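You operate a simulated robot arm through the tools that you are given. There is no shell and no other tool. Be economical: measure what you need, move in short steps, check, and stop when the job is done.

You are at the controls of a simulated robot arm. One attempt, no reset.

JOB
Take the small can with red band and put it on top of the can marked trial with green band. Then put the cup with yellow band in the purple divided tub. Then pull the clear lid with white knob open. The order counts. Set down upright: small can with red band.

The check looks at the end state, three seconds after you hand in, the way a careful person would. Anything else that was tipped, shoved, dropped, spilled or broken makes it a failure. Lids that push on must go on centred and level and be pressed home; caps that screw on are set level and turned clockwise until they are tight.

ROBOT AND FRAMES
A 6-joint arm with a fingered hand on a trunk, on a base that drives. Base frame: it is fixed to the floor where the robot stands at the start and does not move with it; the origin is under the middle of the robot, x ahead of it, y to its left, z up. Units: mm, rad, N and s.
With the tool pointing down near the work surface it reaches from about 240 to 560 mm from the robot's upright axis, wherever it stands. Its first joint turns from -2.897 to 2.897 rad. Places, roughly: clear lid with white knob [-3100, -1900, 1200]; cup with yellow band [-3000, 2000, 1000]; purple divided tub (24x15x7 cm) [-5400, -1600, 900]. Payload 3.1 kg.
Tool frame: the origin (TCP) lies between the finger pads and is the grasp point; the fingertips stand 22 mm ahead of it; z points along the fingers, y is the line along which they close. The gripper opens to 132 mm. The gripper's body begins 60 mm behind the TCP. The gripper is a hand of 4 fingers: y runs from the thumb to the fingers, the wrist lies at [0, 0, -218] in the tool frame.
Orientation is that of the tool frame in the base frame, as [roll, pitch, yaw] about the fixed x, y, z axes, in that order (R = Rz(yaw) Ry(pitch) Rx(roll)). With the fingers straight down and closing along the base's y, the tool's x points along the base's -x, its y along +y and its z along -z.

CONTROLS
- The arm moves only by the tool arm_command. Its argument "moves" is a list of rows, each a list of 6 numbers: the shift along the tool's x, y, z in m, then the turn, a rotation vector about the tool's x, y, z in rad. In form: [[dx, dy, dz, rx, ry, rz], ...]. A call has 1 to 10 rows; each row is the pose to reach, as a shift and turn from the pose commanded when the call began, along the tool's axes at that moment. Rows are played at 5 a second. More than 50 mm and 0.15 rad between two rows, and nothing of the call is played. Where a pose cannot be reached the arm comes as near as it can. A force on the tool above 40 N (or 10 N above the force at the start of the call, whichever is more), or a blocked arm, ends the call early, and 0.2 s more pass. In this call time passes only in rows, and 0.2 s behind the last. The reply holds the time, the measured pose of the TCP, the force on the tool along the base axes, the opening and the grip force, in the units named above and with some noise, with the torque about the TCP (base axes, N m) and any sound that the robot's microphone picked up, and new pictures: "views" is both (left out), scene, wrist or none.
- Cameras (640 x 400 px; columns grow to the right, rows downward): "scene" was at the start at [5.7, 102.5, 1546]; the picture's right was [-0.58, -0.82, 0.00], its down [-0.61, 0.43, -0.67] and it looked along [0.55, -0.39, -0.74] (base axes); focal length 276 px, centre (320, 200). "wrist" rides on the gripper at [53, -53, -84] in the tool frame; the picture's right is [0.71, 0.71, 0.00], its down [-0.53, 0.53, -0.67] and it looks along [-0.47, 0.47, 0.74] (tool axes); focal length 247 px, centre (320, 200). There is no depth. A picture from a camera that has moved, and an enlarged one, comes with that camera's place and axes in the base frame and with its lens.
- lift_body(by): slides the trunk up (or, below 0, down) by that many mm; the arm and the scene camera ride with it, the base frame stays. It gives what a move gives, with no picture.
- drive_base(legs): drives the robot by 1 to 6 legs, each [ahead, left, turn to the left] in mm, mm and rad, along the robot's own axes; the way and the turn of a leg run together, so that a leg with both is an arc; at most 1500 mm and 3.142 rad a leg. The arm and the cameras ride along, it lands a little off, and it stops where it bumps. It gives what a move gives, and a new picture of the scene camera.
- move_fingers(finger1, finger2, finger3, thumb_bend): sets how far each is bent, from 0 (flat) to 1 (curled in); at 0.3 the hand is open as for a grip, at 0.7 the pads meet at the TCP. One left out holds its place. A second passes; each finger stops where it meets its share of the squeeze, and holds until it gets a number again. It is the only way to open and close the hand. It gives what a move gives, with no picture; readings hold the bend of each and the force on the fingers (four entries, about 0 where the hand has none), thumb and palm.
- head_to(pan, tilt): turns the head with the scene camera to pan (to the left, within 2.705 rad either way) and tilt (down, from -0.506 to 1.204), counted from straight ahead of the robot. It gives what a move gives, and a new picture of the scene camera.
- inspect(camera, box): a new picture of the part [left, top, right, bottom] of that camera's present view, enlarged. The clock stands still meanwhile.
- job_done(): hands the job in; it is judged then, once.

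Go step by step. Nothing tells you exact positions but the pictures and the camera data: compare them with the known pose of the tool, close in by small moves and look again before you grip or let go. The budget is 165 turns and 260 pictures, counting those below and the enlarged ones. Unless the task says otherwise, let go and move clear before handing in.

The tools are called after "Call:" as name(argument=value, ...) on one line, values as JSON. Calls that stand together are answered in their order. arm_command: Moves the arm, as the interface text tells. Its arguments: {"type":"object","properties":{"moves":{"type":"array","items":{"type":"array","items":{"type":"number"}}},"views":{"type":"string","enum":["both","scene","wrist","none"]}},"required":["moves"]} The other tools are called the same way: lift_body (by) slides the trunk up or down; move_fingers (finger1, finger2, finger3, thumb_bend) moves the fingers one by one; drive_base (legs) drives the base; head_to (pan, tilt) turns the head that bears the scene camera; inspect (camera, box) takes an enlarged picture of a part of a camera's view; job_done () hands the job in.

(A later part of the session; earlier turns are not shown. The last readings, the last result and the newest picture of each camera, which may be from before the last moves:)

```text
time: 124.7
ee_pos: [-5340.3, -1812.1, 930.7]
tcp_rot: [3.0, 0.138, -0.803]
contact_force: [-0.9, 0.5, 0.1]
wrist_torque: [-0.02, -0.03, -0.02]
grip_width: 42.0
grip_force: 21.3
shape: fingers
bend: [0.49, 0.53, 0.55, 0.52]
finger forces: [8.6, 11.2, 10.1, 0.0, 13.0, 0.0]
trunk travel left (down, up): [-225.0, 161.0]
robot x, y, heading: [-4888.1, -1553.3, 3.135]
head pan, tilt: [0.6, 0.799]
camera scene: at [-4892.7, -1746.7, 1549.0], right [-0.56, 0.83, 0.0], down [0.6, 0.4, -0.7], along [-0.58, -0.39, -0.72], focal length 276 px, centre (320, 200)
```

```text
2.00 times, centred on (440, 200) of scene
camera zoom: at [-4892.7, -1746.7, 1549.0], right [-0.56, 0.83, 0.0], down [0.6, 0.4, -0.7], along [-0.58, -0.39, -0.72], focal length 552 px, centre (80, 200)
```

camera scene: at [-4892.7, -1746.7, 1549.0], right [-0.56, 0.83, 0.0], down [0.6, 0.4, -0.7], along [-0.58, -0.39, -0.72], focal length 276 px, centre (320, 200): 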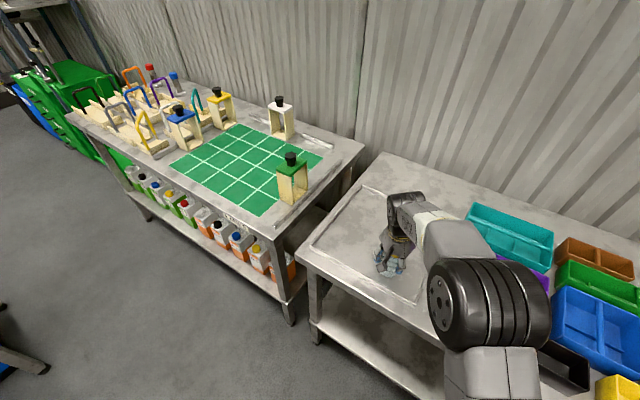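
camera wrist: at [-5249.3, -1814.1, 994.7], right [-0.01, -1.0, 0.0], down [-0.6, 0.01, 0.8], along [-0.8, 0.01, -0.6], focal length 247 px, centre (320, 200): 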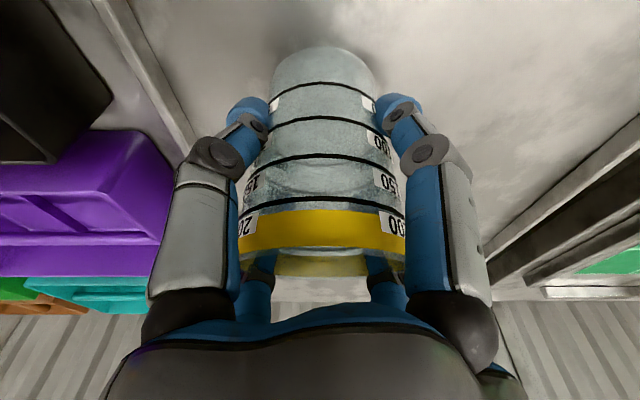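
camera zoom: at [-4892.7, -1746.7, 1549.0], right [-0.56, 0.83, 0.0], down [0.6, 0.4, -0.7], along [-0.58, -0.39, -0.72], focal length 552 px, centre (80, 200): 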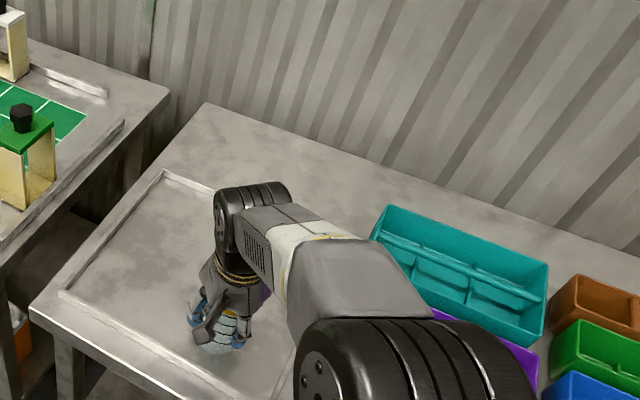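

Over the bare pan. Lowering toward it.

Call:
arm_command(moves=[[0.0048, -0.0049, 0.0343, 0, 0, 0], [0.0096, -0.0098, 0.0686, 0, 0, 0], [0.0106, -0.0107, 0.0755, 0, 0, 0]])

Call:
inspect(camera="wrist", box=[220, 20, 420, 145])

```text
time: 125.2
ee_pos: [-5343.7, -1813.3, 896.1]
tcp_rot: [2.975, 0.146, -0.803]
contact_force: [8.5, 2.5, 28.5]
wrist_torque: [0.32, -0.36, -0.01]
grip_width: 42.3
grip_force: 30.8
shape: fingers
bend: [0.49, 0.53, 0.58, 0.52]
finger forces: [10.9, 21.0, 12.7, 0.0, 17.6, 0.1]
trunk travel left (down, up): [-225.0, 161.0]
robot x, y, heading: [-4887.4, -1552.9, 3.132]
head pan, tilt: [0.6, 0.799]
stopped in row 2: the force on the tool passed its limit at 58 N (the readings are from after the stop); the commanded pose is now the measured one
camera scene: at [-4889.5, -1745.2, 1549.4], right [-0.56, 0.83, 0.0], down [0.59, 0.4, -0.7], along [-0.58, -0.39, -0.72], focal length 276 px, centre (320, 200)
camera wrist: at [-5251.1, -1814.9, 960.1], right [-0.01, -1.0, 0.02], down [-0.58, 0.02, 0.81], along [-0.81, 0.0, -0.58], focal length 247 px, centre (320, 200)
```

scene: 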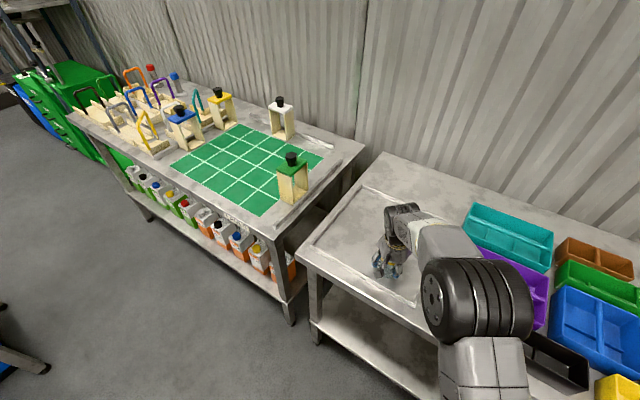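
wrist: 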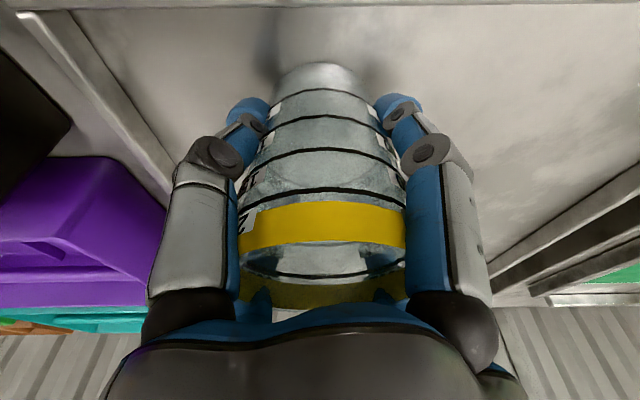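

```text
3.20 times, centred on (320, 82) of wrist
camera zoom: at [-5251.1, -1814.9, 960.1], right [-0.01, -1.0, 0.02], down [-0.58, 0.02, 0.81], along [-0.81, 0.0, -0.58], focal length 790 px, centre (320, 576)
```

zoom: 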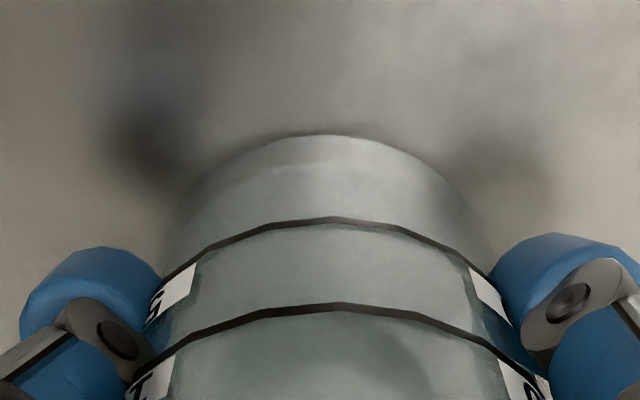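

Contact came earlier than expected; the cup is touching the pan. Easing up a few mm to relieve the force.

Call:
arm_command(moves=[[-0.0004, 0.0004, -0.0029, 0, 0, 0]], views="wrist")

Call:
inspect(camera="scene", box=[340, 180, 480, 300])

```text
time: 125.6
ee_pos: [-5342.4, -1815.1, 896.4]
tcp_rot: [2.977, 0.143, -0.802]
contact_force: [-0.8, -0.5, 20.4]
wrist_torque: [0.22, -0.29, -0.01]
grip_width: 41.8
grip_force: 30.2
shape: fingers
bend: [0.49, 0.53, 0.58, 0.52]
finger forces: [10.2, 21.7, 13.1, 0.1, 15.4, 0.1]
trunk travel left (down, up): [-225.0, 161.0]
robot x, y, heading: [-4887.1, -1551.5, 3.128]
head pan, tilt: [0.6, 0.799]
camera wrist: at [-5250.8, -1814.8, 960.7], right [0.0, -1.0, 0.01], down [-0.58, 0.01, 0.81], along [-0.81, 0.0, -0.58], focal length 247 px, centre (320, 200)
```

wrist: 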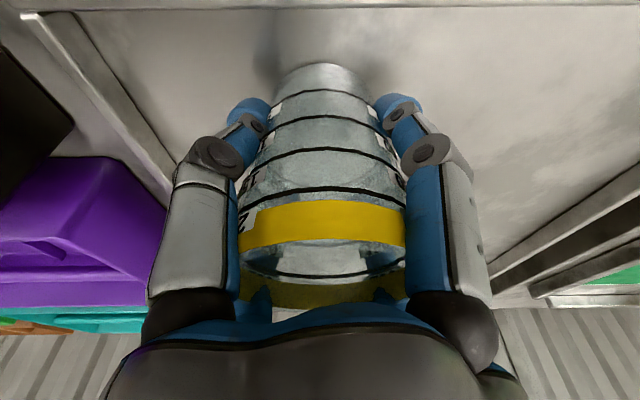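

```text
3.33 times, centred on (410, 240) of scene
camera zoom: at [-4890.3, -1745.5, 1549.2], right [-0.56, 0.83, 0.0], down [0.59, 0.4, -0.7], along [-0.58, -0.39, -0.72], focal length 921 px, centre (20, 67)
```

zoom: 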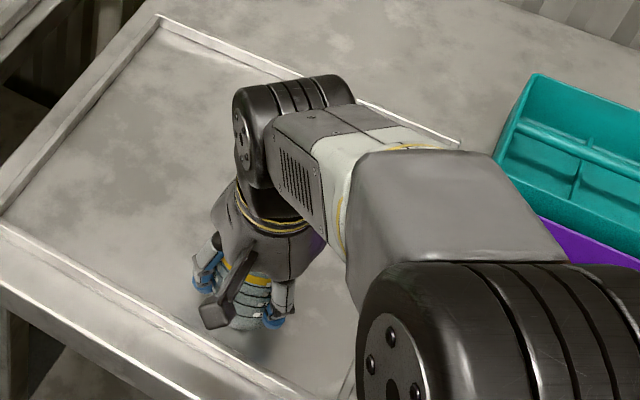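

Call:
arm_command(moves=[[-0.0005, 0.0005, -0.0035, 0, 0, 0]], views="none")

```text
time: 126.0
ee_pos: [-5342.0, -1814.5, 898.0]
tcp_rot: [2.983, 0.142, -0.803]
contact_force: [-0.5, 0.7, 3.4]
wrist_torque: [0.0, 0.0, 0.0]
grip_width: 41.8
grip_force: 27.1
shape: fingers
bend: [0.49, 0.53, 0.58, 0.52]
finger forces: [10.7, 17.8, 11.3, 0.0, 14.8, 0.1]
trunk travel left (down, up): [-225.0, 161.0]
robot x, y, heading: [-4883.8, -1554.0, 3.137]
head pan, tilt: [0.6, 0.799]
```

Now just touching. Opening the hand gently.

Call:
move_fingers(finger1=0.42, finger2=0.42, finger3=0.42, thumb_bend=0.42)

Call:
move_fingers(finger1=0.3, finger2=0.3, finger3=0.3, thumb_bend=0.3)

Call:
inspect(camera="wrist", box=[0, 0, 640, 400])

```text
time: 127.0
ee_pos: [-5343.3, -1814.7, 899.0]
tcp_rot: [2.981, 0.144, -0.802]
contact_force: [0.0, -0.3, -0.3]
wrist_torque: [0.03, 0.0, -0.02]
grip_width: 59.6
grip_force: 0.2
shape: fingers
bend: [0.42, 0.42, 0.42, 0.42]
finger forces: [0.1, 0.1, 0.0, 0.0, 0.0, 0.1]
trunk travel left (down, up): [-225.0, 161.0]
robot x, y, heading: [-4888.3, -1554.3, 3.128]
head pan, tilt: [0.6, 0.799]
```

```text
time: 128.0
ee_pos: [-5344.4, -1814.8, 899.1]
tcp_rot: [2.981, 0.144, -0.802]
contact_force: [-0.4, -1.3, 1.0]
wrist_torque: [0.0, 0.01, -0.01]
grip_width: 87.4
grip_force: 0.0
shape: fingers
bend: [0.3, 0.3, 0.3, 0.3]
finger forces: [0.0, 0.0, 0.1, 0.1, 0.0, 0.0]
trunk travel left (down, up): [-225.0, 161.0]
robot x, y, heading: [-4883.4, -1551.8, 3.134]
head pan, tilt: [0.6, 0.799]
```

```text
1.00 times, centred on (320, 200) of wrist (not enlarged: the box is as wide or as high as the picture)
camera zoom: at [-5251.6, -1815.4, 963.2], right [-0.01, -1.0, 0.01], down [-0.59, 0.01, 0.81], along [-0.81, 0.0, -0.59], focal length 247 px, centre (320, 200)
```

zoom: 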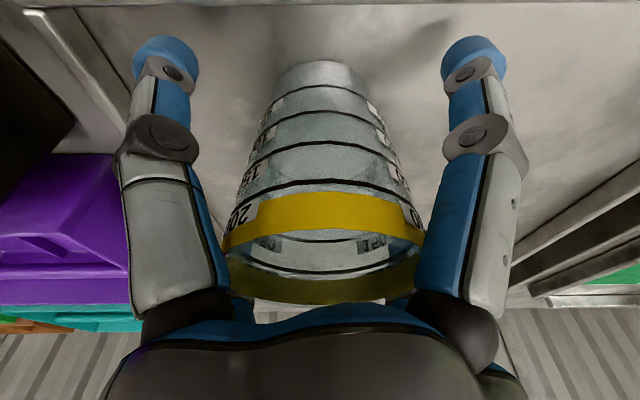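

The cup stands on its own. Rising, straightening the hand to vertical, and looking again.

Call:
arm_command(moves=[[-0.0043, 0.0048, -0.0293, 0, 0, 0], [-0.0086, 0.0096, -0.0587, 0, 0, 0], [-0.0129, 0.0144, -0.088, 0, 0, 0], [-0.0129, 0.0144, -0.088, 0.075, 0.073, 0], [-0.0129, 0.0144, -0.088, 0.151, 0.146, 0]])

Call:
inspect(camera="wrist", box=[220, 40, 420, 165])

```text
time: 129.2
ee_pos: [-5344.9, -1813.2, 987.7]
tcp_rot: [3.135, -0.004, -0.79]
contact_force: [-0.3, 0.0, 0.0]
wrist_torque: [-0.02, 0.01, -0.02]
grip_width: 87.3
grip_force: 0.0
shape: fingers
bend: [0.3, 0.3, 0.3, 0.3]
finger forces: [0.0, 0.0, 0.0, 0.1, 0.0, 0.0]
trunk travel left (down, up): [-225.0, 161.0]
robot x, y, heading: [-4883.7, -1553.4, 3.133]
head pan, tilt: [0.6, 0.799]
camera scene: at [-4892.9, -1746.8, 1549.0], right [-0.56, 0.83, 0.0], down [0.59, 0.4, -0.7], along [-0.58, -0.39, -0.72], focal length 276 px, centre (320, 200)
camera wrist: at [-5268.3, -1814.6, 1070.8], right [-0.01, -1.0, 0.01], down [-0.74, 0.01, 0.67], along [-0.67, 0.0, -0.74], focal length 247 px, centre (320, 200)
```

scene: 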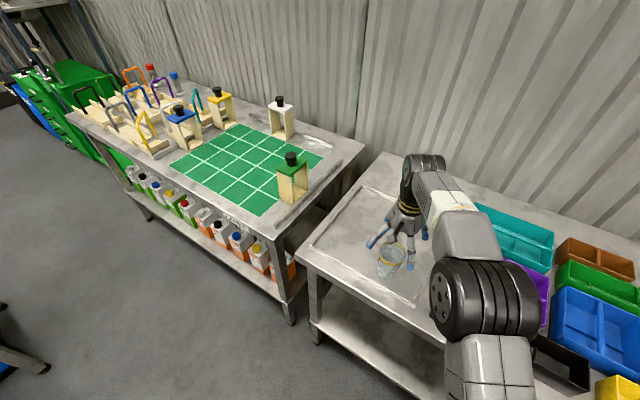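
wrist: 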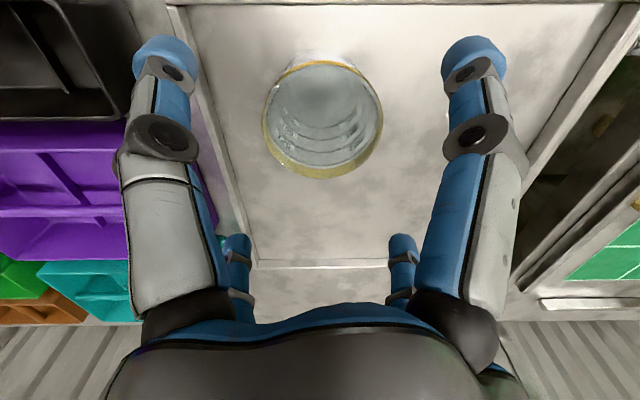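

```text
3.20 times, centred on (320, 102) of wrist
camera zoom: at [-5268.3, -1814.6, 1070.8], right [-0.01, -1.0, 0.01], down [-0.74, 0.01, 0.67], along [-0.67, 0.0, -0.74], focal length 790 px, centre (320, 512)
```

zoom: 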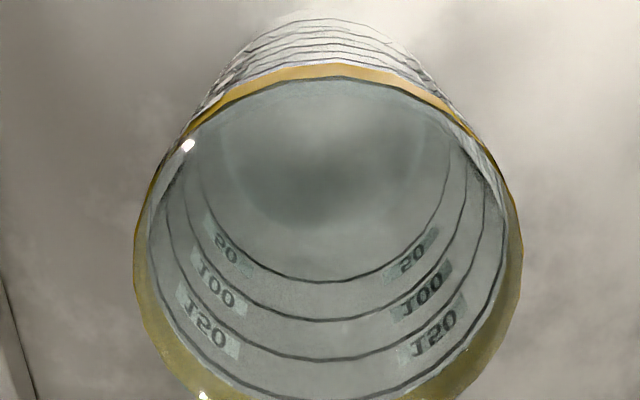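

Cup rim is at z≈929, about 5 mm off the tool axis. Descending to grip only the top 18 mm of the rim.

Call:
arm_command(moves=[[0.0046, -0.0025, 0.02, 0, 0, 0], [0.0046, -0.0025, 0.04, 0, 0, 0], [0.0046, -0.0025, 0.054, 0, 0, 0]], views="wrist")

Call:
move_fingers(finger1=0.65, finger2=0.65, finger3=0.65, thumb_bend=0.65)

Call:
inspect(camera="wrist", box=[120, 0, 520, 300])

```text
time: 130.0
ee_pos: [-5338.3, -1814.7, 934.3]
tcp_rot: [3.134, -0.004, -0.791]
contact_force: [-0.1, -0.1, 0.7]
wrist_torque: [-0.01, 0.0, 0.03]
grip_width: 87.6
grip_force: 0.2
shape: fingers
bend: [0.3, 0.3, 0.3, 0.3]
finger forces: [0.0, 0.0, 0.0, 0.0, 0.0, 0.0]
trunk travel left (down, up): [-225.0, 161.0]
robot x, y, heading: [-4883.1, -1554.7, 3.135]
head pan, tilt: [0.6, 0.799]
camera wrist: at [-5262.5, -1816.0, 1016.6], right [-0.01, -1.0, 0.01], down [-0.74, 0.01, 0.67], along [-0.67, 0.0, -0.74], focal length 247 px, centre (320, 200)
```

wrist: 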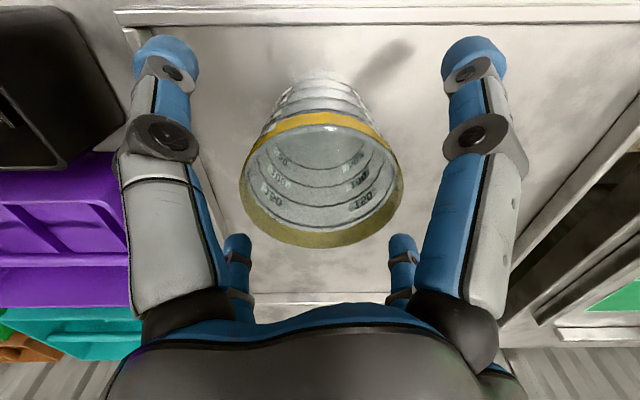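

```text
time: 131.0
ee_pos: [-5338.6, -1815.4, 934.9]
tcp_rot: [3.133, -0.004, -0.789]
contact_force: [-0.1, 0.4, -0.2]
wrist_torque: [0.0, 0.03, 0.02]
grip_width: 35.2
grip_force: 15.8
shape: fingers
bend: [0.52, 0.51, 0.52, 0.55]
finger forces: [5.3, 7.2, 6.9, 0.0, 12.2, 0.1]
trunk travel left (down, up): [-225.0, 161.0]
robot x, y, heading: [-4883.8, -1556.4, 3.134]
head pan, tilt: [0.6, 0.799]
```

```text
1.33 times, centred on (320, 150) of wrist
camera zoom: at [-5262.4, -1815.9, 1016.6], right [-0.01, -1.0, 0.01], down [-0.74, 0.01, 0.67], along [-0.67, 0.0, -0.74], focal length 329 px, centre (320, 267)
```

zoom: 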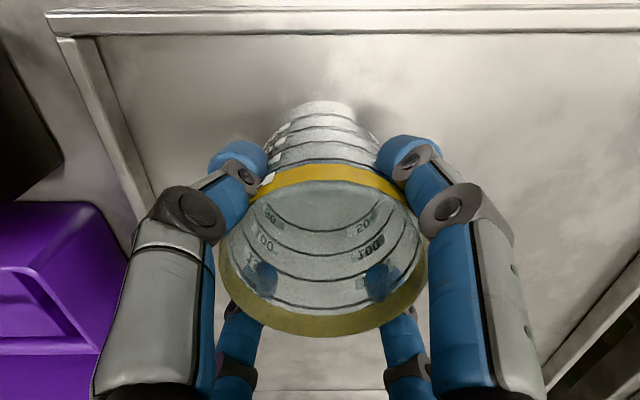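

Gripped by the rim. Lifting and viewing the tub.

Call:
arm_command(moves=[[0, 0, -0.02, 0, 0, 0], [0, 0, -0.06, 0, 0, 0], [0, 0, -0.1, 0, 0, 0], [0, 0, -0.13, 0, 0, 0]])

Call:
head_to(pan=0.0, tilt=0.85)

Call:
inspect(camera="scene", box=[300, 140, 460, 260])

```text
time: 132.0
ee_pos: [-5338.6, -1812.8, 1066.8]
tcp_rot: [3.133, -0.004, -0.792]
contact_force: [-0.3, 0.7, -0.6]
wrist_torque: [0.02, -0.04, -0.02]
grip_width: 34.6
grip_force: 15.5
shape: fingers
bend: [0.52, 0.51, 0.52, 0.55]
finger forces: [5.1, 7.3, 6.8, 0.0, 11.9, 0.1]
trunk travel left (down, up): [-225.0, 161.0]
robot x, y, heading: [-4881.5, -1554.1, 3.133]
head pan, tilt: [0.6, 0.799]
camera scene: at [-4892.6, -1746.8, 1549.0], right [-0.56, 0.83, 0.0], down [0.59, 0.4, -0.7], along [-0.58, -0.39, -0.72], focal length 276 px, centre (320, 200)
camera wrist: at [-5262.5, -1814.8, 1147.7], right [-0.01, -1.0, 0.01], down [-0.74, 0.01, 0.67], along [-0.67, 0.0, -0.74], focal length 247 px, centre (320, 200)
```

scene: 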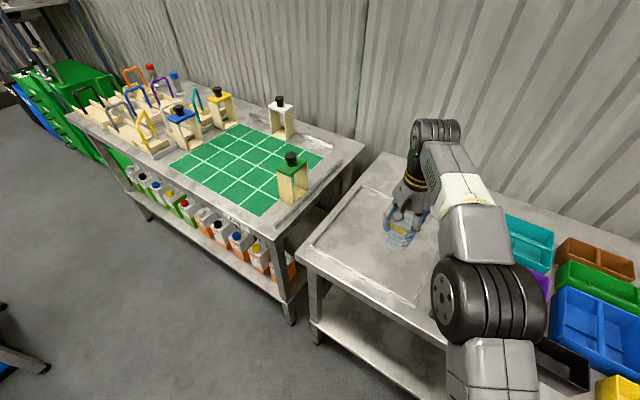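
wrist: 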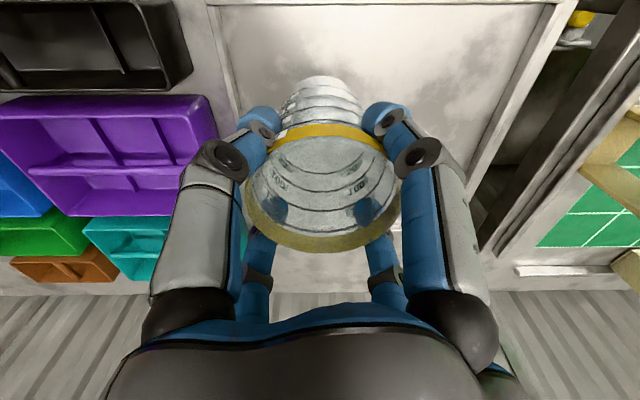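

```text
time: 133.0
ee_pos: [-5339.8, -1815.0, 1065.6]
tcp_rot: [3.135, -0.003, -0.789]
contact_force: [1.1, 0.4, -1.1]
wrist_torque: [0.03, -0.04, 0.0]
grip_width: 34.9
grip_force: 16.0
shape: fingers
bend: [0.52, 0.51, 0.52, 0.55]
finger forces: [5.2, 7.3, 6.8, 0.0, 12.0, 0.0]
trunk travel left (down, up): [-225.0, 161.0]
robot x, y, heading: [-4886.3, -1555.5, 3.136]
head pan, tilt: [0.0, 0.85]
camera scene: at [-4903.9, -1701.3, 1545.0], right [0.01, 1.0, 0.0], down [0.75, -0.01, -0.66], along [-0.66, 0.0, -0.75], focal length 276 px, centre (320, 200)
```

scene: 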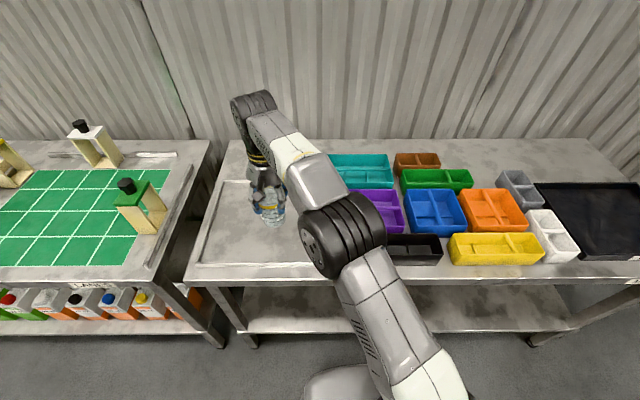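

```text
3.33 times, centred on (380, 200) of scene
camera zoom: at [-4903.9, -1701.3, 1545.0], right [0.01, 1.0, 0.0], down [0.75, -0.01, -0.66], along [-0.66, 0.0, -0.75], focal length 921 px, centre (120, 200)
```

zoom: 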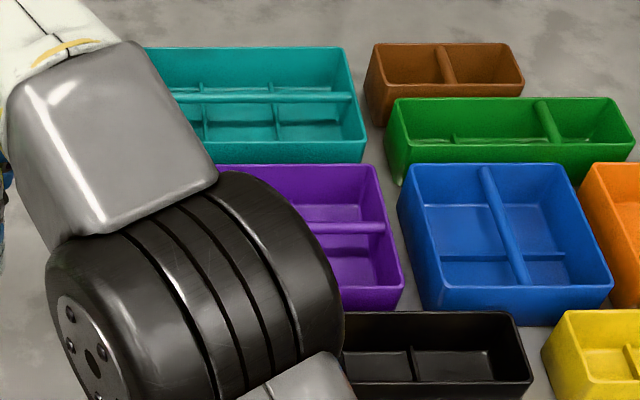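

Call:
inspect(camera="wrist", box=[0, 80, 240, 230])

```text
2.67 times, centred on (120, 155) of wrist
camera zoom: at [-5262.5, -1814.8, 1147.1], right [-0.01, -1.0, 0.01], down [-0.74, 0.01, 0.67], along [-0.67, 0.0, -0.74], focal length 659 px, centre (853, 320)
```

zoom: 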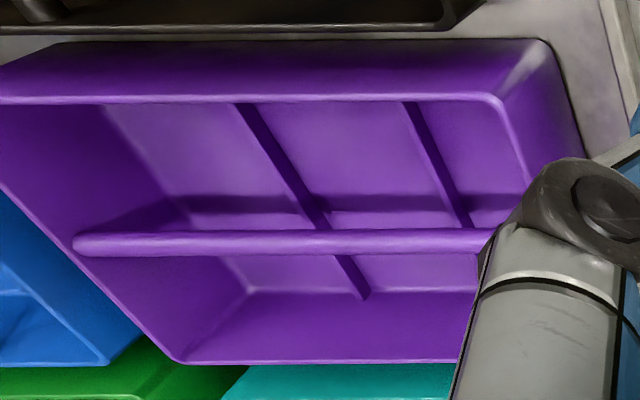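

Call:
inspect(camera="scene", box=[240, 170, 304, 234])

Call:
inspect(camera="wrist", box=[240, 60, 400, 260])

```text
6.25 times, centred on (272, 202) of scene
camera zoom: at [-4903.9, -1701.3, 1545.0], right [0.01, 1.0, 0.0], down [0.75, -0.01, -0.66], along [-0.66, 0.0, -0.75], focal length 1726 px, centre (620, 188)
```

zoom: 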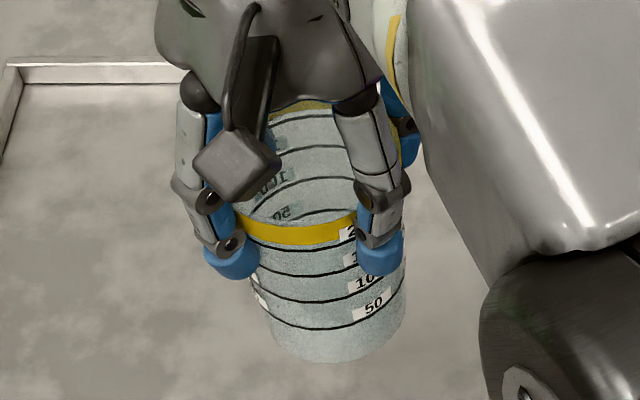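

```text
2.00 times, centred on (320, 160) of wrist
camera zoom: at [-5262.5, -1814.8, 1147.1], right [-0.01, -1.0, 0.01], down [-0.74, 0.01, 0.67], along [-0.67, 0.0, -0.74], focal length 494 px, centre (320, 280)
```

zoom: 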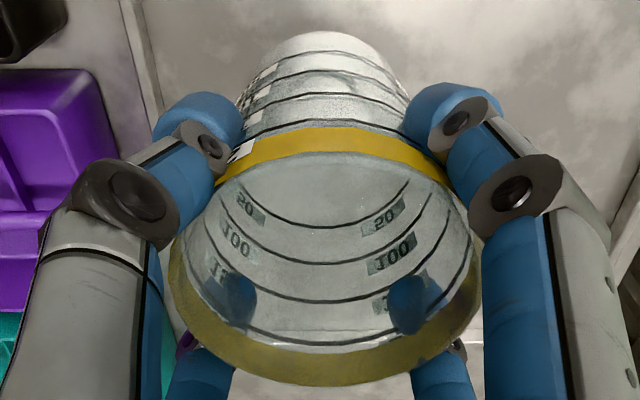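

The cup's base is about 56 mm across, so it fits between the tub's front wall and the central bar and will settle there. Moving above the front middle cell.

Call:
arm_command(moves=[[-0.0365, -0.022, 0, 0, 0, 0], [-0.073, -0.044, 0, 0, 0, 0], [-0.1095, -0.066, 0, 0, 0, 0], [-0.146, -0.088, 0, 0, 0, 0], [-0.1825, -0.11, 0, 0, 0, 0], [-0.219, -0.1327, 0, 0, 0, 0], [-0.219, -0.1327, 0.03, 0, 0, 0]])

Call:
inspect(camera="wrist", box=[160, 0, 480, 200])

Call:
inspect(camera="scene", box=[320, 130, 440, 250])

```text
time: 134.6
ee_pos: [-5398.1, -1566.0, 1033.1]
tcp_rot: [3.131, -0.003, -0.791]
contact_force: [-0.6, -0.2, -1.2]
wrist_torque: [-0.02, 0.01, -0.03]
grip_width: 34.5
grip_force: 15.6
shape: fingers
bend: [0.52, 0.51, 0.52, 0.55]
finger forces: [5.2, 7.4, 6.9, 0.0, 11.8, 0.1]
trunk travel left (down, up): [-225.0, 161.0]
robot x, y, heading: [-4891.0, -1555.9, 3.134]
head pan, tilt: [0.0, 0.85]
camera scene: at [-4904.0, -1701.7, 1544.9], right [0.01, 1.0, 0.0], down [0.75, -0.01, -0.66], along [-0.66, 0.01, -0.75], focal length 276 px, centre (320, 200)
camera wrist: at [-5322.6, -1566.6, 1113.5], right [0.0, -1.0, 0.01], down [-0.74, 0.01, 0.67], along [-0.67, 0.0, -0.74], focal length 247 px, centre (320, 200)
```

scene: 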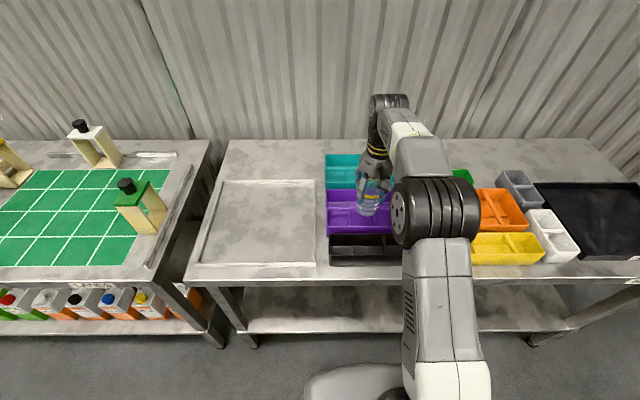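
wrist: 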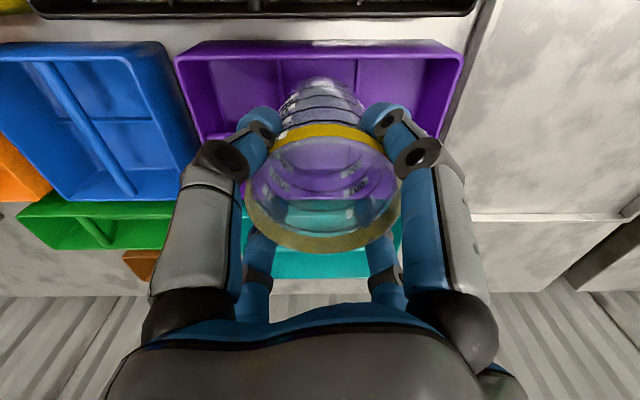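

```text
2.00 times, centred on (320, 100) of wrist
camera zoom: at [-5322.6, -1566.6, 1113.5], right [0.0, -1.0, 0.01], down [-0.74, 0.01, 0.67], along [-0.67, 0.0, -0.74], focal length 494 px, centre (320, 400)
```

zoom: 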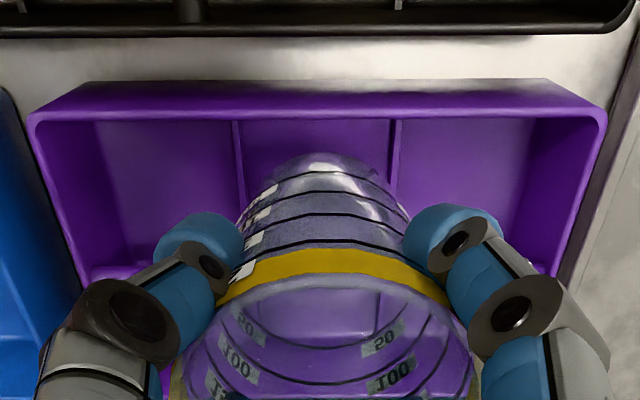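

```text
3.33 times, centred on (380, 190) of scene
camera zoom: at [-4904.0, -1701.7, 1544.9], right [0.01, 1.0, 0.0], down [0.75, -0.01, -0.66], along [-0.66, 0.01, -0.75], focal length 921 px, centre (120, 233)
```

zoom: 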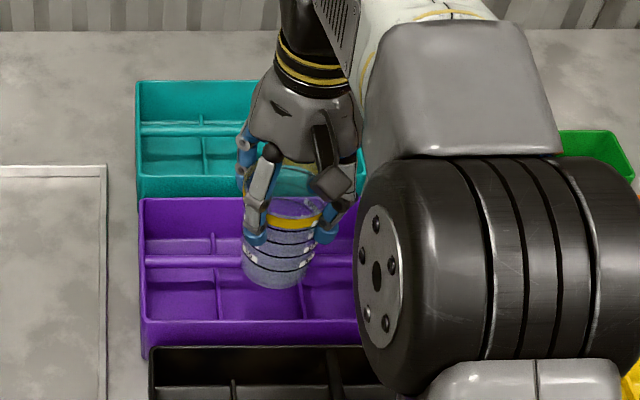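

Centred over the front middle cell. Lowering, slowly near the end.

Call:
arm_command(moves=[[0, 0, 0.02, 0, 0, 0], [0, 0, 0.035, 0, 0, 0], [0, 0, 0.045, 0, 0, 0], [0, 0, 0.052, 0, 0, 0], [0, 0, 0.058, 0, 0, 0], [0, 0, 0.062, 0, 0, 0]])

Call:
inspect(camera="wrist", box=[160, 0, 480, 200])

Call:
inspect(camera="scene", box=[320, 150, 440, 250])

```text
time: 136.0
ee_pos: [-5397.7, -1567.5, 971.4]
tcp_rot: [3.131, -0.003, -0.793]
contact_force: [-1.2, -0.9, 0.0]
wrist_torque: [-0.03, 0.07, -0.02]
grip_width: 34.1
grip_force: 15.1
shape: fingers
bend: [0.52, 0.51, 0.52, 0.55]
finger forces: [5.1, 7.4, 7.2, 0.1, 11.5, 0.0]
trunk travel left (down, up): [-225.0, 161.0]
robot x, y, heading: [-4885.2, -1556.0, 3.133]
head pan, tilt: [0.0, 0.85]
camera scene: at [-4904.2, -1701.1, 1545.0], right [0.01, 1.0, 0.0], down [0.75, -0.01, -0.66], along [-0.66, 0.01, -0.75], focal length 276 px, centre (320, 200)
camera wrist: at [-5321.7, -1568.0, 1053.2], right [-0.01, -1.0, 0.01], down [-0.74, 0.01, 0.67], along [-0.67, 0.0, -0.74], focal length 247 px, centre (320, 200)
```

scene: 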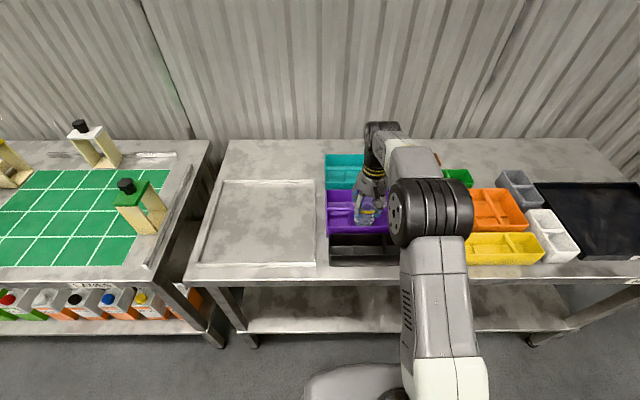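
wrist: 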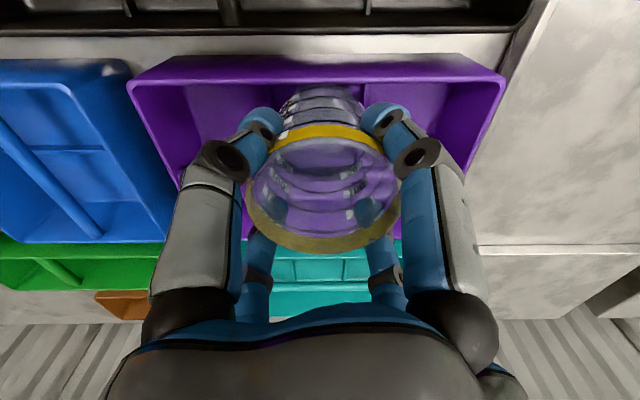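

```text
2.00 times, centred on (320, 100) of wrist
camera zoom: at [-5321.7, -1568.0, 1053.2], right [-0.01, -1.0, 0.01], down [-0.74, 0.01, 0.67], along [-0.67, 0.0, -0.74], focal length 494 px, centre (320, 400)
```

zoom: 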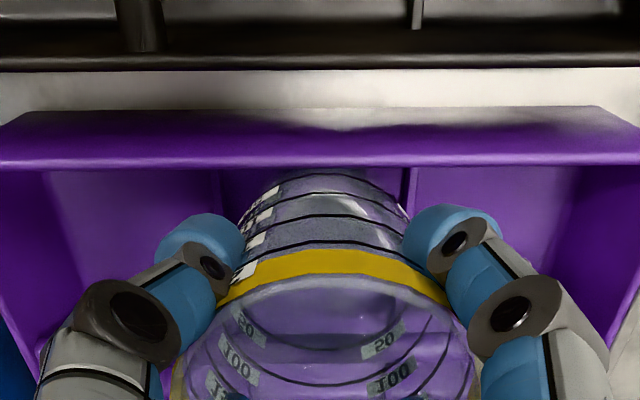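

```text
4.00 times, centred on (380, 200) of scene
camera zoom: at [-4904.2, -1701.1, 1545.0], right [0.01, 1.0, 0.0], down [0.75, -0.01, -0.66], along [-0.66, 0.01, -0.75], focal length 1105 px, centre (80, 200)
```

zoom: 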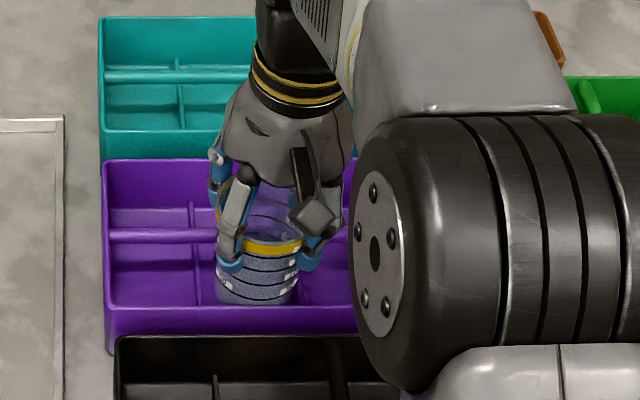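

The base is below the rim of the tub with no contact. Continuing slowly.

Call:
arm_command(moves=[[0, 0, 0.003, 0, 0, 0], [0, 0, 0.006, 0, 0, 0], [0, 0, 0.009, 0, 0, 0], [0, 0, 0.012, 0, 0, 0], [0, 0, 0.015, 0, 0, 0], [0, 0, 0.018, 0, 0, 0]], views="none")

```text
time: 137.4
ee_pos: [-5398.5, -1567.4, 952.3]
tcp_rot: [3.133, -0.003, -0.791]
contact_force: [-2.5, -0.1, 0.0]
wrist_torque: [-0.02, 0.03, -0.03]
grip_width: 34.0
grip_force: 15.4
shape: fingers
bend: [0.52, 0.51, 0.52, 0.55]
finger forces: [5.0, 7.3, 7.3, 0.0, 11.3, 0.1]
trunk travel left (down, up): [-225.0, 161.0]
robot x, y, heading: [-4886.7, -1550.3, 3.134]
head pan, tilt: [0.0, 0.85]
```

Slight side force from the front wall; shifting 1.5 mm away and continuing.

Call:
arm_command(moves=[[-0.0011, 0.0011, 0.002, 0, 0, 0], [-0.0011, 0.0011, 0.005, 0, 0, 0], [-0.0011, 0.0011, 0.008, 0, 0, 0], [-0.0011, 0.0011, 0.011, 0, 0, 0]], views="none")

Call:
inspect(camera="scene", box=[330, 170, 430, 250])

Call:
inspect(camera="wrist", box=[160, 0, 480, 200])

```text
time: 138.4
ee_pos: [-5402.3, -1567.8, 941.3]
tcp_rot: [3.132, -0.004, -0.791]
contact_force: [-0.3, -0.5, -0.6]
wrist_torque: [0.02, -0.03, 0.01]
grip_width: 34.2
grip_force: 15.7
shape: fingers
bend: [0.52, 0.51, 0.52, 0.55]
finger forces: [5.5, 7.3, 7.0, 0.0, 11.5, 0.1]
trunk travel left (down, up): [-225.0, 161.0]
robot x, y, heading: [-4881.0, -1555.4, 3.137]
head pan, tilt: [0.0, 0.85]
```

```text
5.00 times, centred on (380, 210) of scene
camera zoom: at [-4903.8, -1701.1, 1545.0], right [0.01, 1.0, 0.0], down [0.75, -0.01, -0.66], along [-0.66, 0.01, -0.75], focal length 1381 px, centre (20, 150)
```

zoom: 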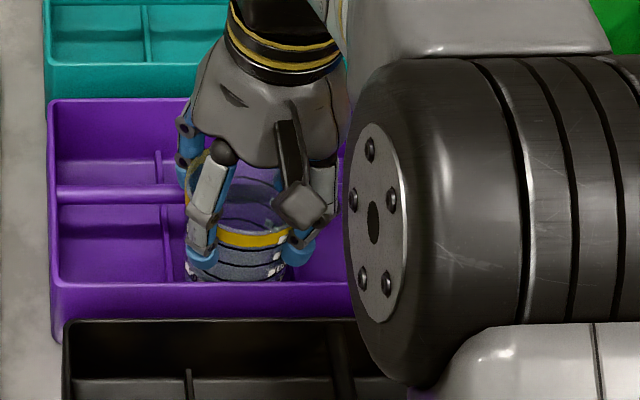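

```text
2.00 times, centred on (320, 100) of wrist
camera zoom: at [-5325.1, -1567.7, 1023.6], right [-0.01, -1.0, 0.01], down [-0.74, 0.01, 0.67], along [-0.67, 0.0, -0.74], focal length 494 px, centre (320, 400)
```

zoom: 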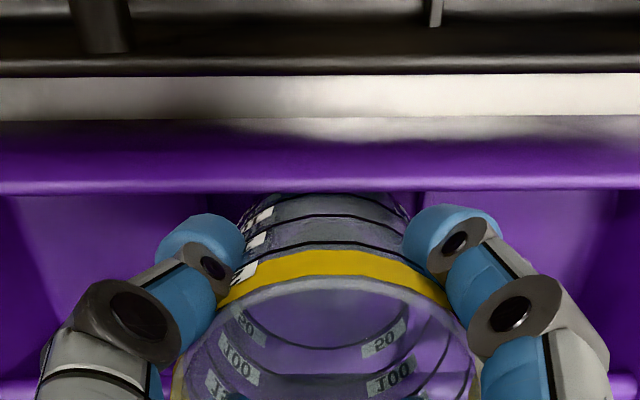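

No contact yet. A few more millimetres, in fine steps.

Call:
arm_command(moves=[[0, 0, 0.002, 0, 0, 0], [0, 0, 0.004, 0, 0, 0], [0, 0, 0.006, 0, 0, 0], [0, 0, 0.008, 0, 0, 0]], views="none")

```text
time: 139.4
ee_pos: [-5400.8, -1568.6, 934.1]
tcp_rot: [3.13, -0.002, -0.79]
contact_force: [1.5, 1.3, 5.4]
wrist_torque: [0.0, -0.04, 0.01]
grip_width: 33.8
grip_force: 15.8
shape: fingers
bend: [0.52, 0.51, 0.52, 0.55]
finger forces: [5.5, 7.1, 6.8, 0.0, 11.9, 0.0]
trunk travel left (down, up): [-225.0, 161.0]
robot x, y, heading: [-4884.3, -1553.3, 3.134]
head pan, tilt: [0.0, 0.85]
```

The cup rests on the tub floor. Opening the fingers just enough.

Call:
move_fingers(finger1=0.43, finger2=0.43, finger3=0.43, thumb_bend=0.43)

Call:
arm_command(moves=[[0, 0, -0.02, 0, 0, 0], [0, 0, -0.05, 0, 0, 0], [0, 0, -0.09, 0, 0, 0], [0, 0, -0.13, 0, 0, 0]])

Call:
inspect(camera="wrist", box=[160, 0, 480, 200])

```text
time: 140.4
ee_pos: [-5400.3, -1566.8, 933.4]
tcp_rot: [3.133, -0.004, -0.789]
contact_force: [1.0, 0.0, -0.9]
wrist_torque: [-0.02, -0.01, 0.01]
grip_width: 57.1
grip_force: 0.0
shape: fingers
bend: [0.43, 0.43, 0.43, 0.43]
finger forces: [0.0, 0.0, 0.0, 0.1, 0.0, 0.0]
trunk travel left (down, up): [-225.0, 161.0]
robot x, y, heading: [-4886.7, -1556.0, 3.139]
head pan, tilt: [0.0, 0.85]
```

```text
time: 141.4
ee_pos: [-5399.1, -1565.2, 1064.8]
tcp_rot: [3.134, -0.003, -0.79]
contact_force: [0.1, 0.7, 0.0]
wrist_torque: [0.0, 0.0, 0.02]
grip_width: 57.1
grip_force: 0.1
shape: fingers
bend: [0.43, 0.43, 0.43, 0.43]
finger forces: [0.0, 0.0, 0.0, 0.0, 0.0, 0.0]
trunk travel left (down, up): [-225.0, 161.0]
robot x, y, heading: [-4886.3, -1555.5, 3.134]
head pan, tilt: [0.0, 0.85]
camera scene: at [-4903.6, -1701.0, 1545.0], right [0.01, 1.0, 0.0], down [0.75, -0.01, -0.66], along [-0.66, 0.01, -0.75], focal length 276 px, centre (320, 200)
camera wrist: at [-5322.3, -1566.6, 1146.5], right [-0.01, -1.0, 0.01], down [-0.74, 0.01, 0.67], along [-0.67, 0.0, -0.74], focal length 247 px, centre (320, 200)
```

scene: 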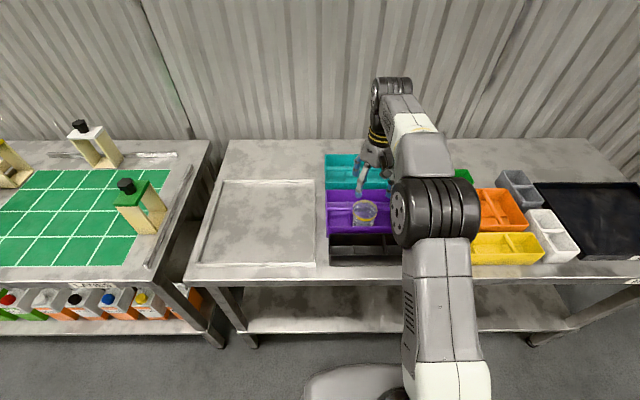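
wrist: 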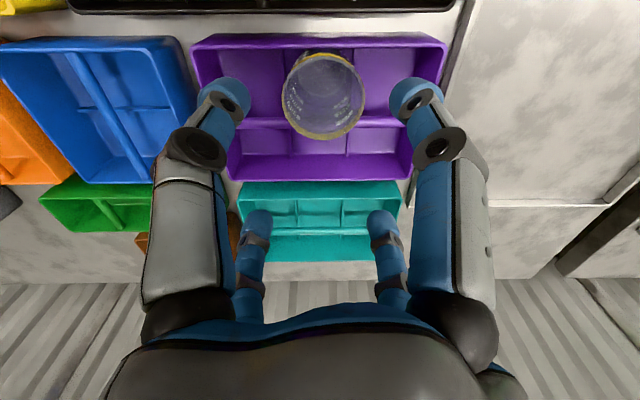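

```text
2.00 times, centred on (320, 100) of wrist
camera zoom: at [-5322.3, -1566.6, 1146.5], right [-0.01, -1.0, 0.01], down [-0.74, 0.01, 0.67], along [-0.67, 0.0, -0.74], focal length 494 px, centre (320, 400)
```

zoom: 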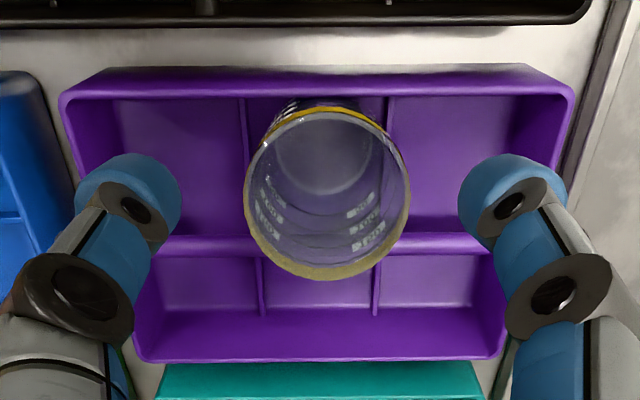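

The cup stands in the tub's front middle cell. Retracting the arm and turning to look for the clear lid.

Call:
arm_command(moves=[[0.02, -0.02, -0.025, 0, 0, 0], [0.05, -0.05, -0.05, 0, 0, 0], [0.08, -0.08, -0.075, 0, 0, 0], [0.11, -0.11, -0.09, 0, 0, 0], [0.14, -0.14, -0.1, 0, 0, 0], [0.17, -0.17, -0.11, 0, 0, 0]], views="none")

Call:
head_to(pan=2.6, tilt=0.35)

Call:
head_to(pan=1.7, tilt=0.4)

```text
time: 142.8
ee_pos: [-5157.8, -1566.1, 1174.6]
tcp_rot: [3.132, -0.002, -0.792]
contact_force: [0.2, 0.7, 0.1]
wrist_torque: [0.03, 0.0, -0.02]
grip_width: 57.2
grip_force: 0.0
shape: fingers
bend: [0.43, 0.43, 0.43, 0.43]
finger forces: [0.0, 0.0, 0.0, 0.1, 0.1, 0.1]
trunk travel left (down, up): [-225.0, 161.0]
robot x, y, heading: [-4883.5, -1553.8, 3.131]
head pan, tilt: [0.0, 0.85]
```

```text
time: 145.1
ee_pos: [-5159.6, -1566.2, 1173.6]
tcp_rot: [3.134, -0.005, -0.79]
contact_force: [0.0, 1.4, -0.8]
wrist_torque: [0.03, 0.03, -0.02]
grip_width: 57.4
grip_force: 0.1
shape: fingers
bend: [0.43, 0.43, 0.43, 0.43]
finger forces: [0.1, 0.0, 0.0, 0.1, 0.1, 0.1]
trunk travel left (down, up): [-225.0, 161.0]
robot x, y, heading: [-4887.5, -1552.4, 3.136]
head pan, tilt: [2.601, 0.351]
camera scene: at [-4746.2, -1750.3, 1588.7], right [-0.52, -0.85, 0.0], down [-0.29, 0.18, -0.94], along [0.8, -0.49, -0.34], focal length 276 px, centre (320, 200)
```

scene: 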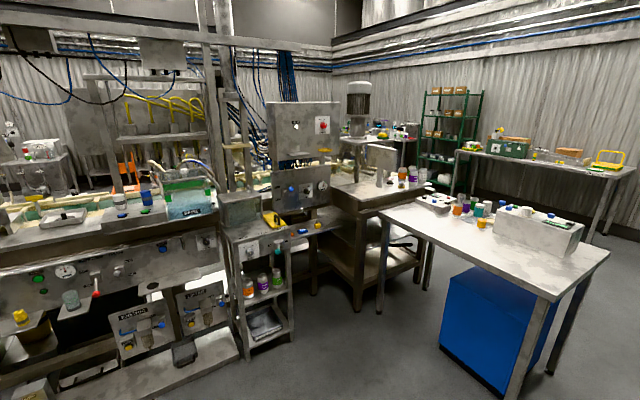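

```text
time: 146.3
ee_pos: [-5158.8, -1565.2, 1174.1]
tcp_rot: [3.132, -0.002, -0.79]
contact_force: [-0.3, 0.1, -0.1]
wrist_torque: [0.0, -0.01, 0.01]
grip_width: 57.3
grip_force: 0.0
shape: fingers
bend: [0.43, 0.43, 0.43, 0.43]
finger forces: [0.0, 0.0, 0.1, 0.0, 0.1, 0.1]
trunk travel left (down, up): [-225.0, 161.0]
robot x, y, heading: [-4884.8, -1552.6, 3.14]
head pan, tilt: [1.7, 0.4]
camera scene: at [-4814.2, -1793.6, 1584.1], right [-0.99, -0.12, 0.0], down [-0.05, 0.39, -0.92], along [0.11, -0.91, -0.39], focal length 276 px, centre (320, 200)
```

scene: 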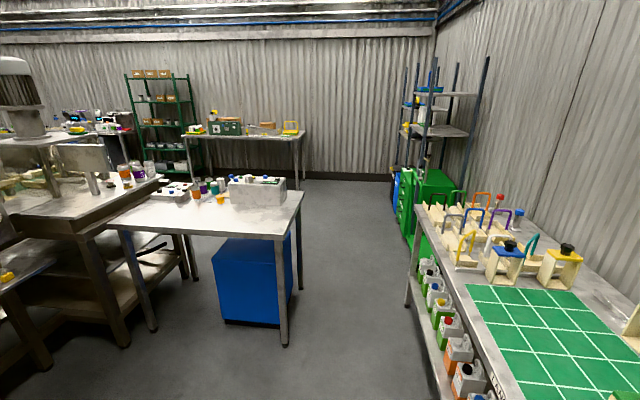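

Call:
head_to(pan=-2.65, tilt=0.35)

Call:
inspect(camera="scene", box=[280, 100, 600, 300])

```text
time: 149.8
ee_pos: [-5160.0, -1565.2, 1174.4]
tcp_rot: [3.133, -0.002, -0.792]
contact_force: [-1.0, 0.0, -0.5]
wrist_torque: [0.0, -0.03, -0.02]
grip_width: 57.0
grip_force: 0.1
shape: fingers
bend: [0.43, 0.43, 0.43, 0.43]
finger forces: [0.0, 0.0, 0.0, 0.0, 0.0, 0.0]
trunk travel left (down, up): [-225.0, 161.0]
robot x, y, heading: [-4885.6, -1554.3, 3.131]
head pan, tilt: [-2.649, 0.351]
camera scene: at [-4743.2, -1658.3, 1588.7], right [0.47, -0.88, 0.0], down [-0.3, -0.16, -0.94], along [0.83, 0.44, -0.34], focal length 276 px, centre (320, 200)
```

scene: 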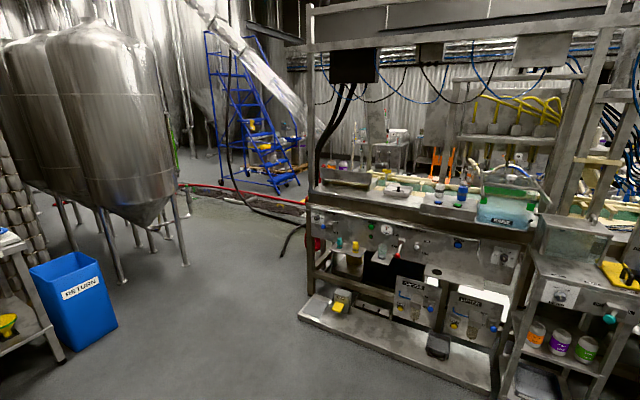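

```text
2.00 times, centred on (440, 200) of scene
camera zoom: at [-4743.2, -1658.3, 1588.7], right [0.47, -0.88, 0.0], down [-0.3, -0.16, -0.94], along [0.83, 0.44, -0.34], focal length 552 px, centre (80, 200)
```

zoom: 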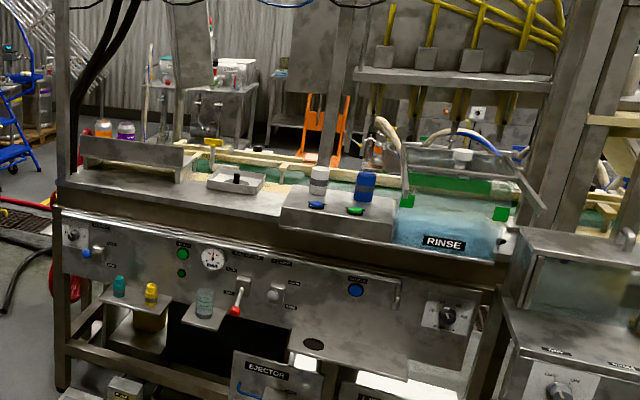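

The lid with a white knob sits over the RINSE bath on the bottling line, near (-3100, -1890, 1210). Backing off and driving to its west side.

Call:
drive_base(legs=[[-300, 0, 0], [0, 0, 2.8], [850, 0, 0], [0, 0, 0.352]])

Call:
head_to(pan=-0.1, tilt=0.55)

Call:
inspect(camera="scene", box=[200, 80, 440, 230])

```text
time: 163.7
ee_pos: [-3502.8, -1812.0, 1173.9]
tcp_rot: [3.134, -0.004, 2.38]
contact_force: [0.2, -0.2, -0.3]
wrist_torque: [-0.02, -0.05, 0.03]
grip_width: 57.4
grip_force: 0.1
shape: fingers
bend: [0.43, 0.43, 0.43, 0.43]
finger forces: [0.0, 0.0, 0.1, 0.0, 0.0, 0.0]
trunk travel left (down, up): [-225.0, 161.0]
robot x, y, heading: [-3772.9, -1830.9, 0.02]
head pan, tilt: [-2.649, 0.351]
camera scene: at [-3919.1, -1730.9, 1588.7], right [-0.49, 0.87, 0.0], down [0.3, 0.17, -0.94], along [-0.82, -0.46, -0.34], focal length 276 px, centre (320, 200)
```

scene: 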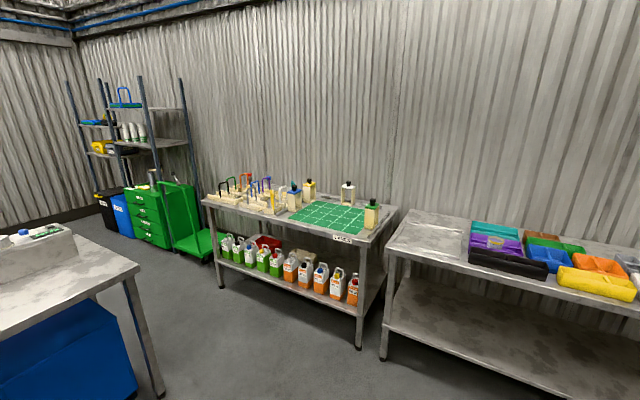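

```text
time: 166.0
ee_pos: [-3503.4, -1812.8, 1173.5]
tcp_rot: [3.133, -0.003, 2.379]
contact_force: [0.7, 0.2, -2.0]
wrist_torque: [0.01, -0.01, 0.01]
grip_width: 57.1
grip_force: 0.0
shape: fingers
bend: [0.43, 0.43, 0.43, 0.43]
finger forces: [0.0, 0.0, 0.0, 0.0, 0.0, 0.0]
trunk travel left (down, up): [-225.0, 161.0]
robot x, y, heading: [-3774.6, -1836.6, 0.024]
head pan, tilt: [-0.099, 0.55]
camera scene: at [-3748.3, -1692.3, 1570.4], right [-0.08, -1.0, 0.0], down [-0.52, 0.04, -0.85], along [0.85, -0.07, -0.52], focal length 276 px, centre (320, 200)
```

scene: 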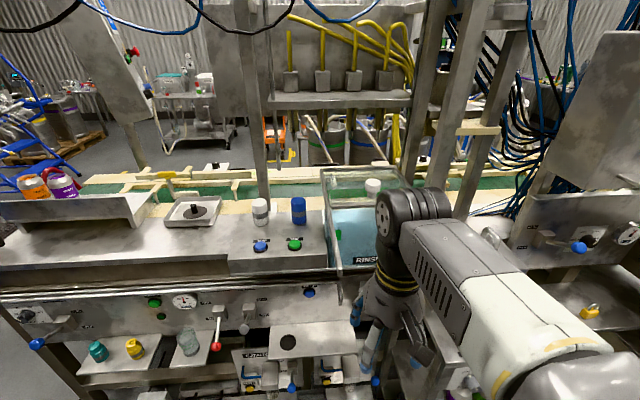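

```text
2.67 times, centred on (320, 155) of scene
camera zoom: at [-3748.3, -1692.3, 1570.4], right [-0.08, -1.0, 0.0], down [-0.52, 0.04, -0.85], along [0.85, -0.07, -0.52], focal length 736 px, centre (320, 320)
```

zoom: 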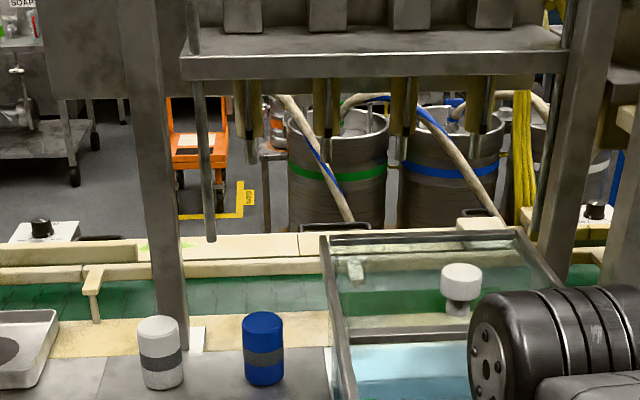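

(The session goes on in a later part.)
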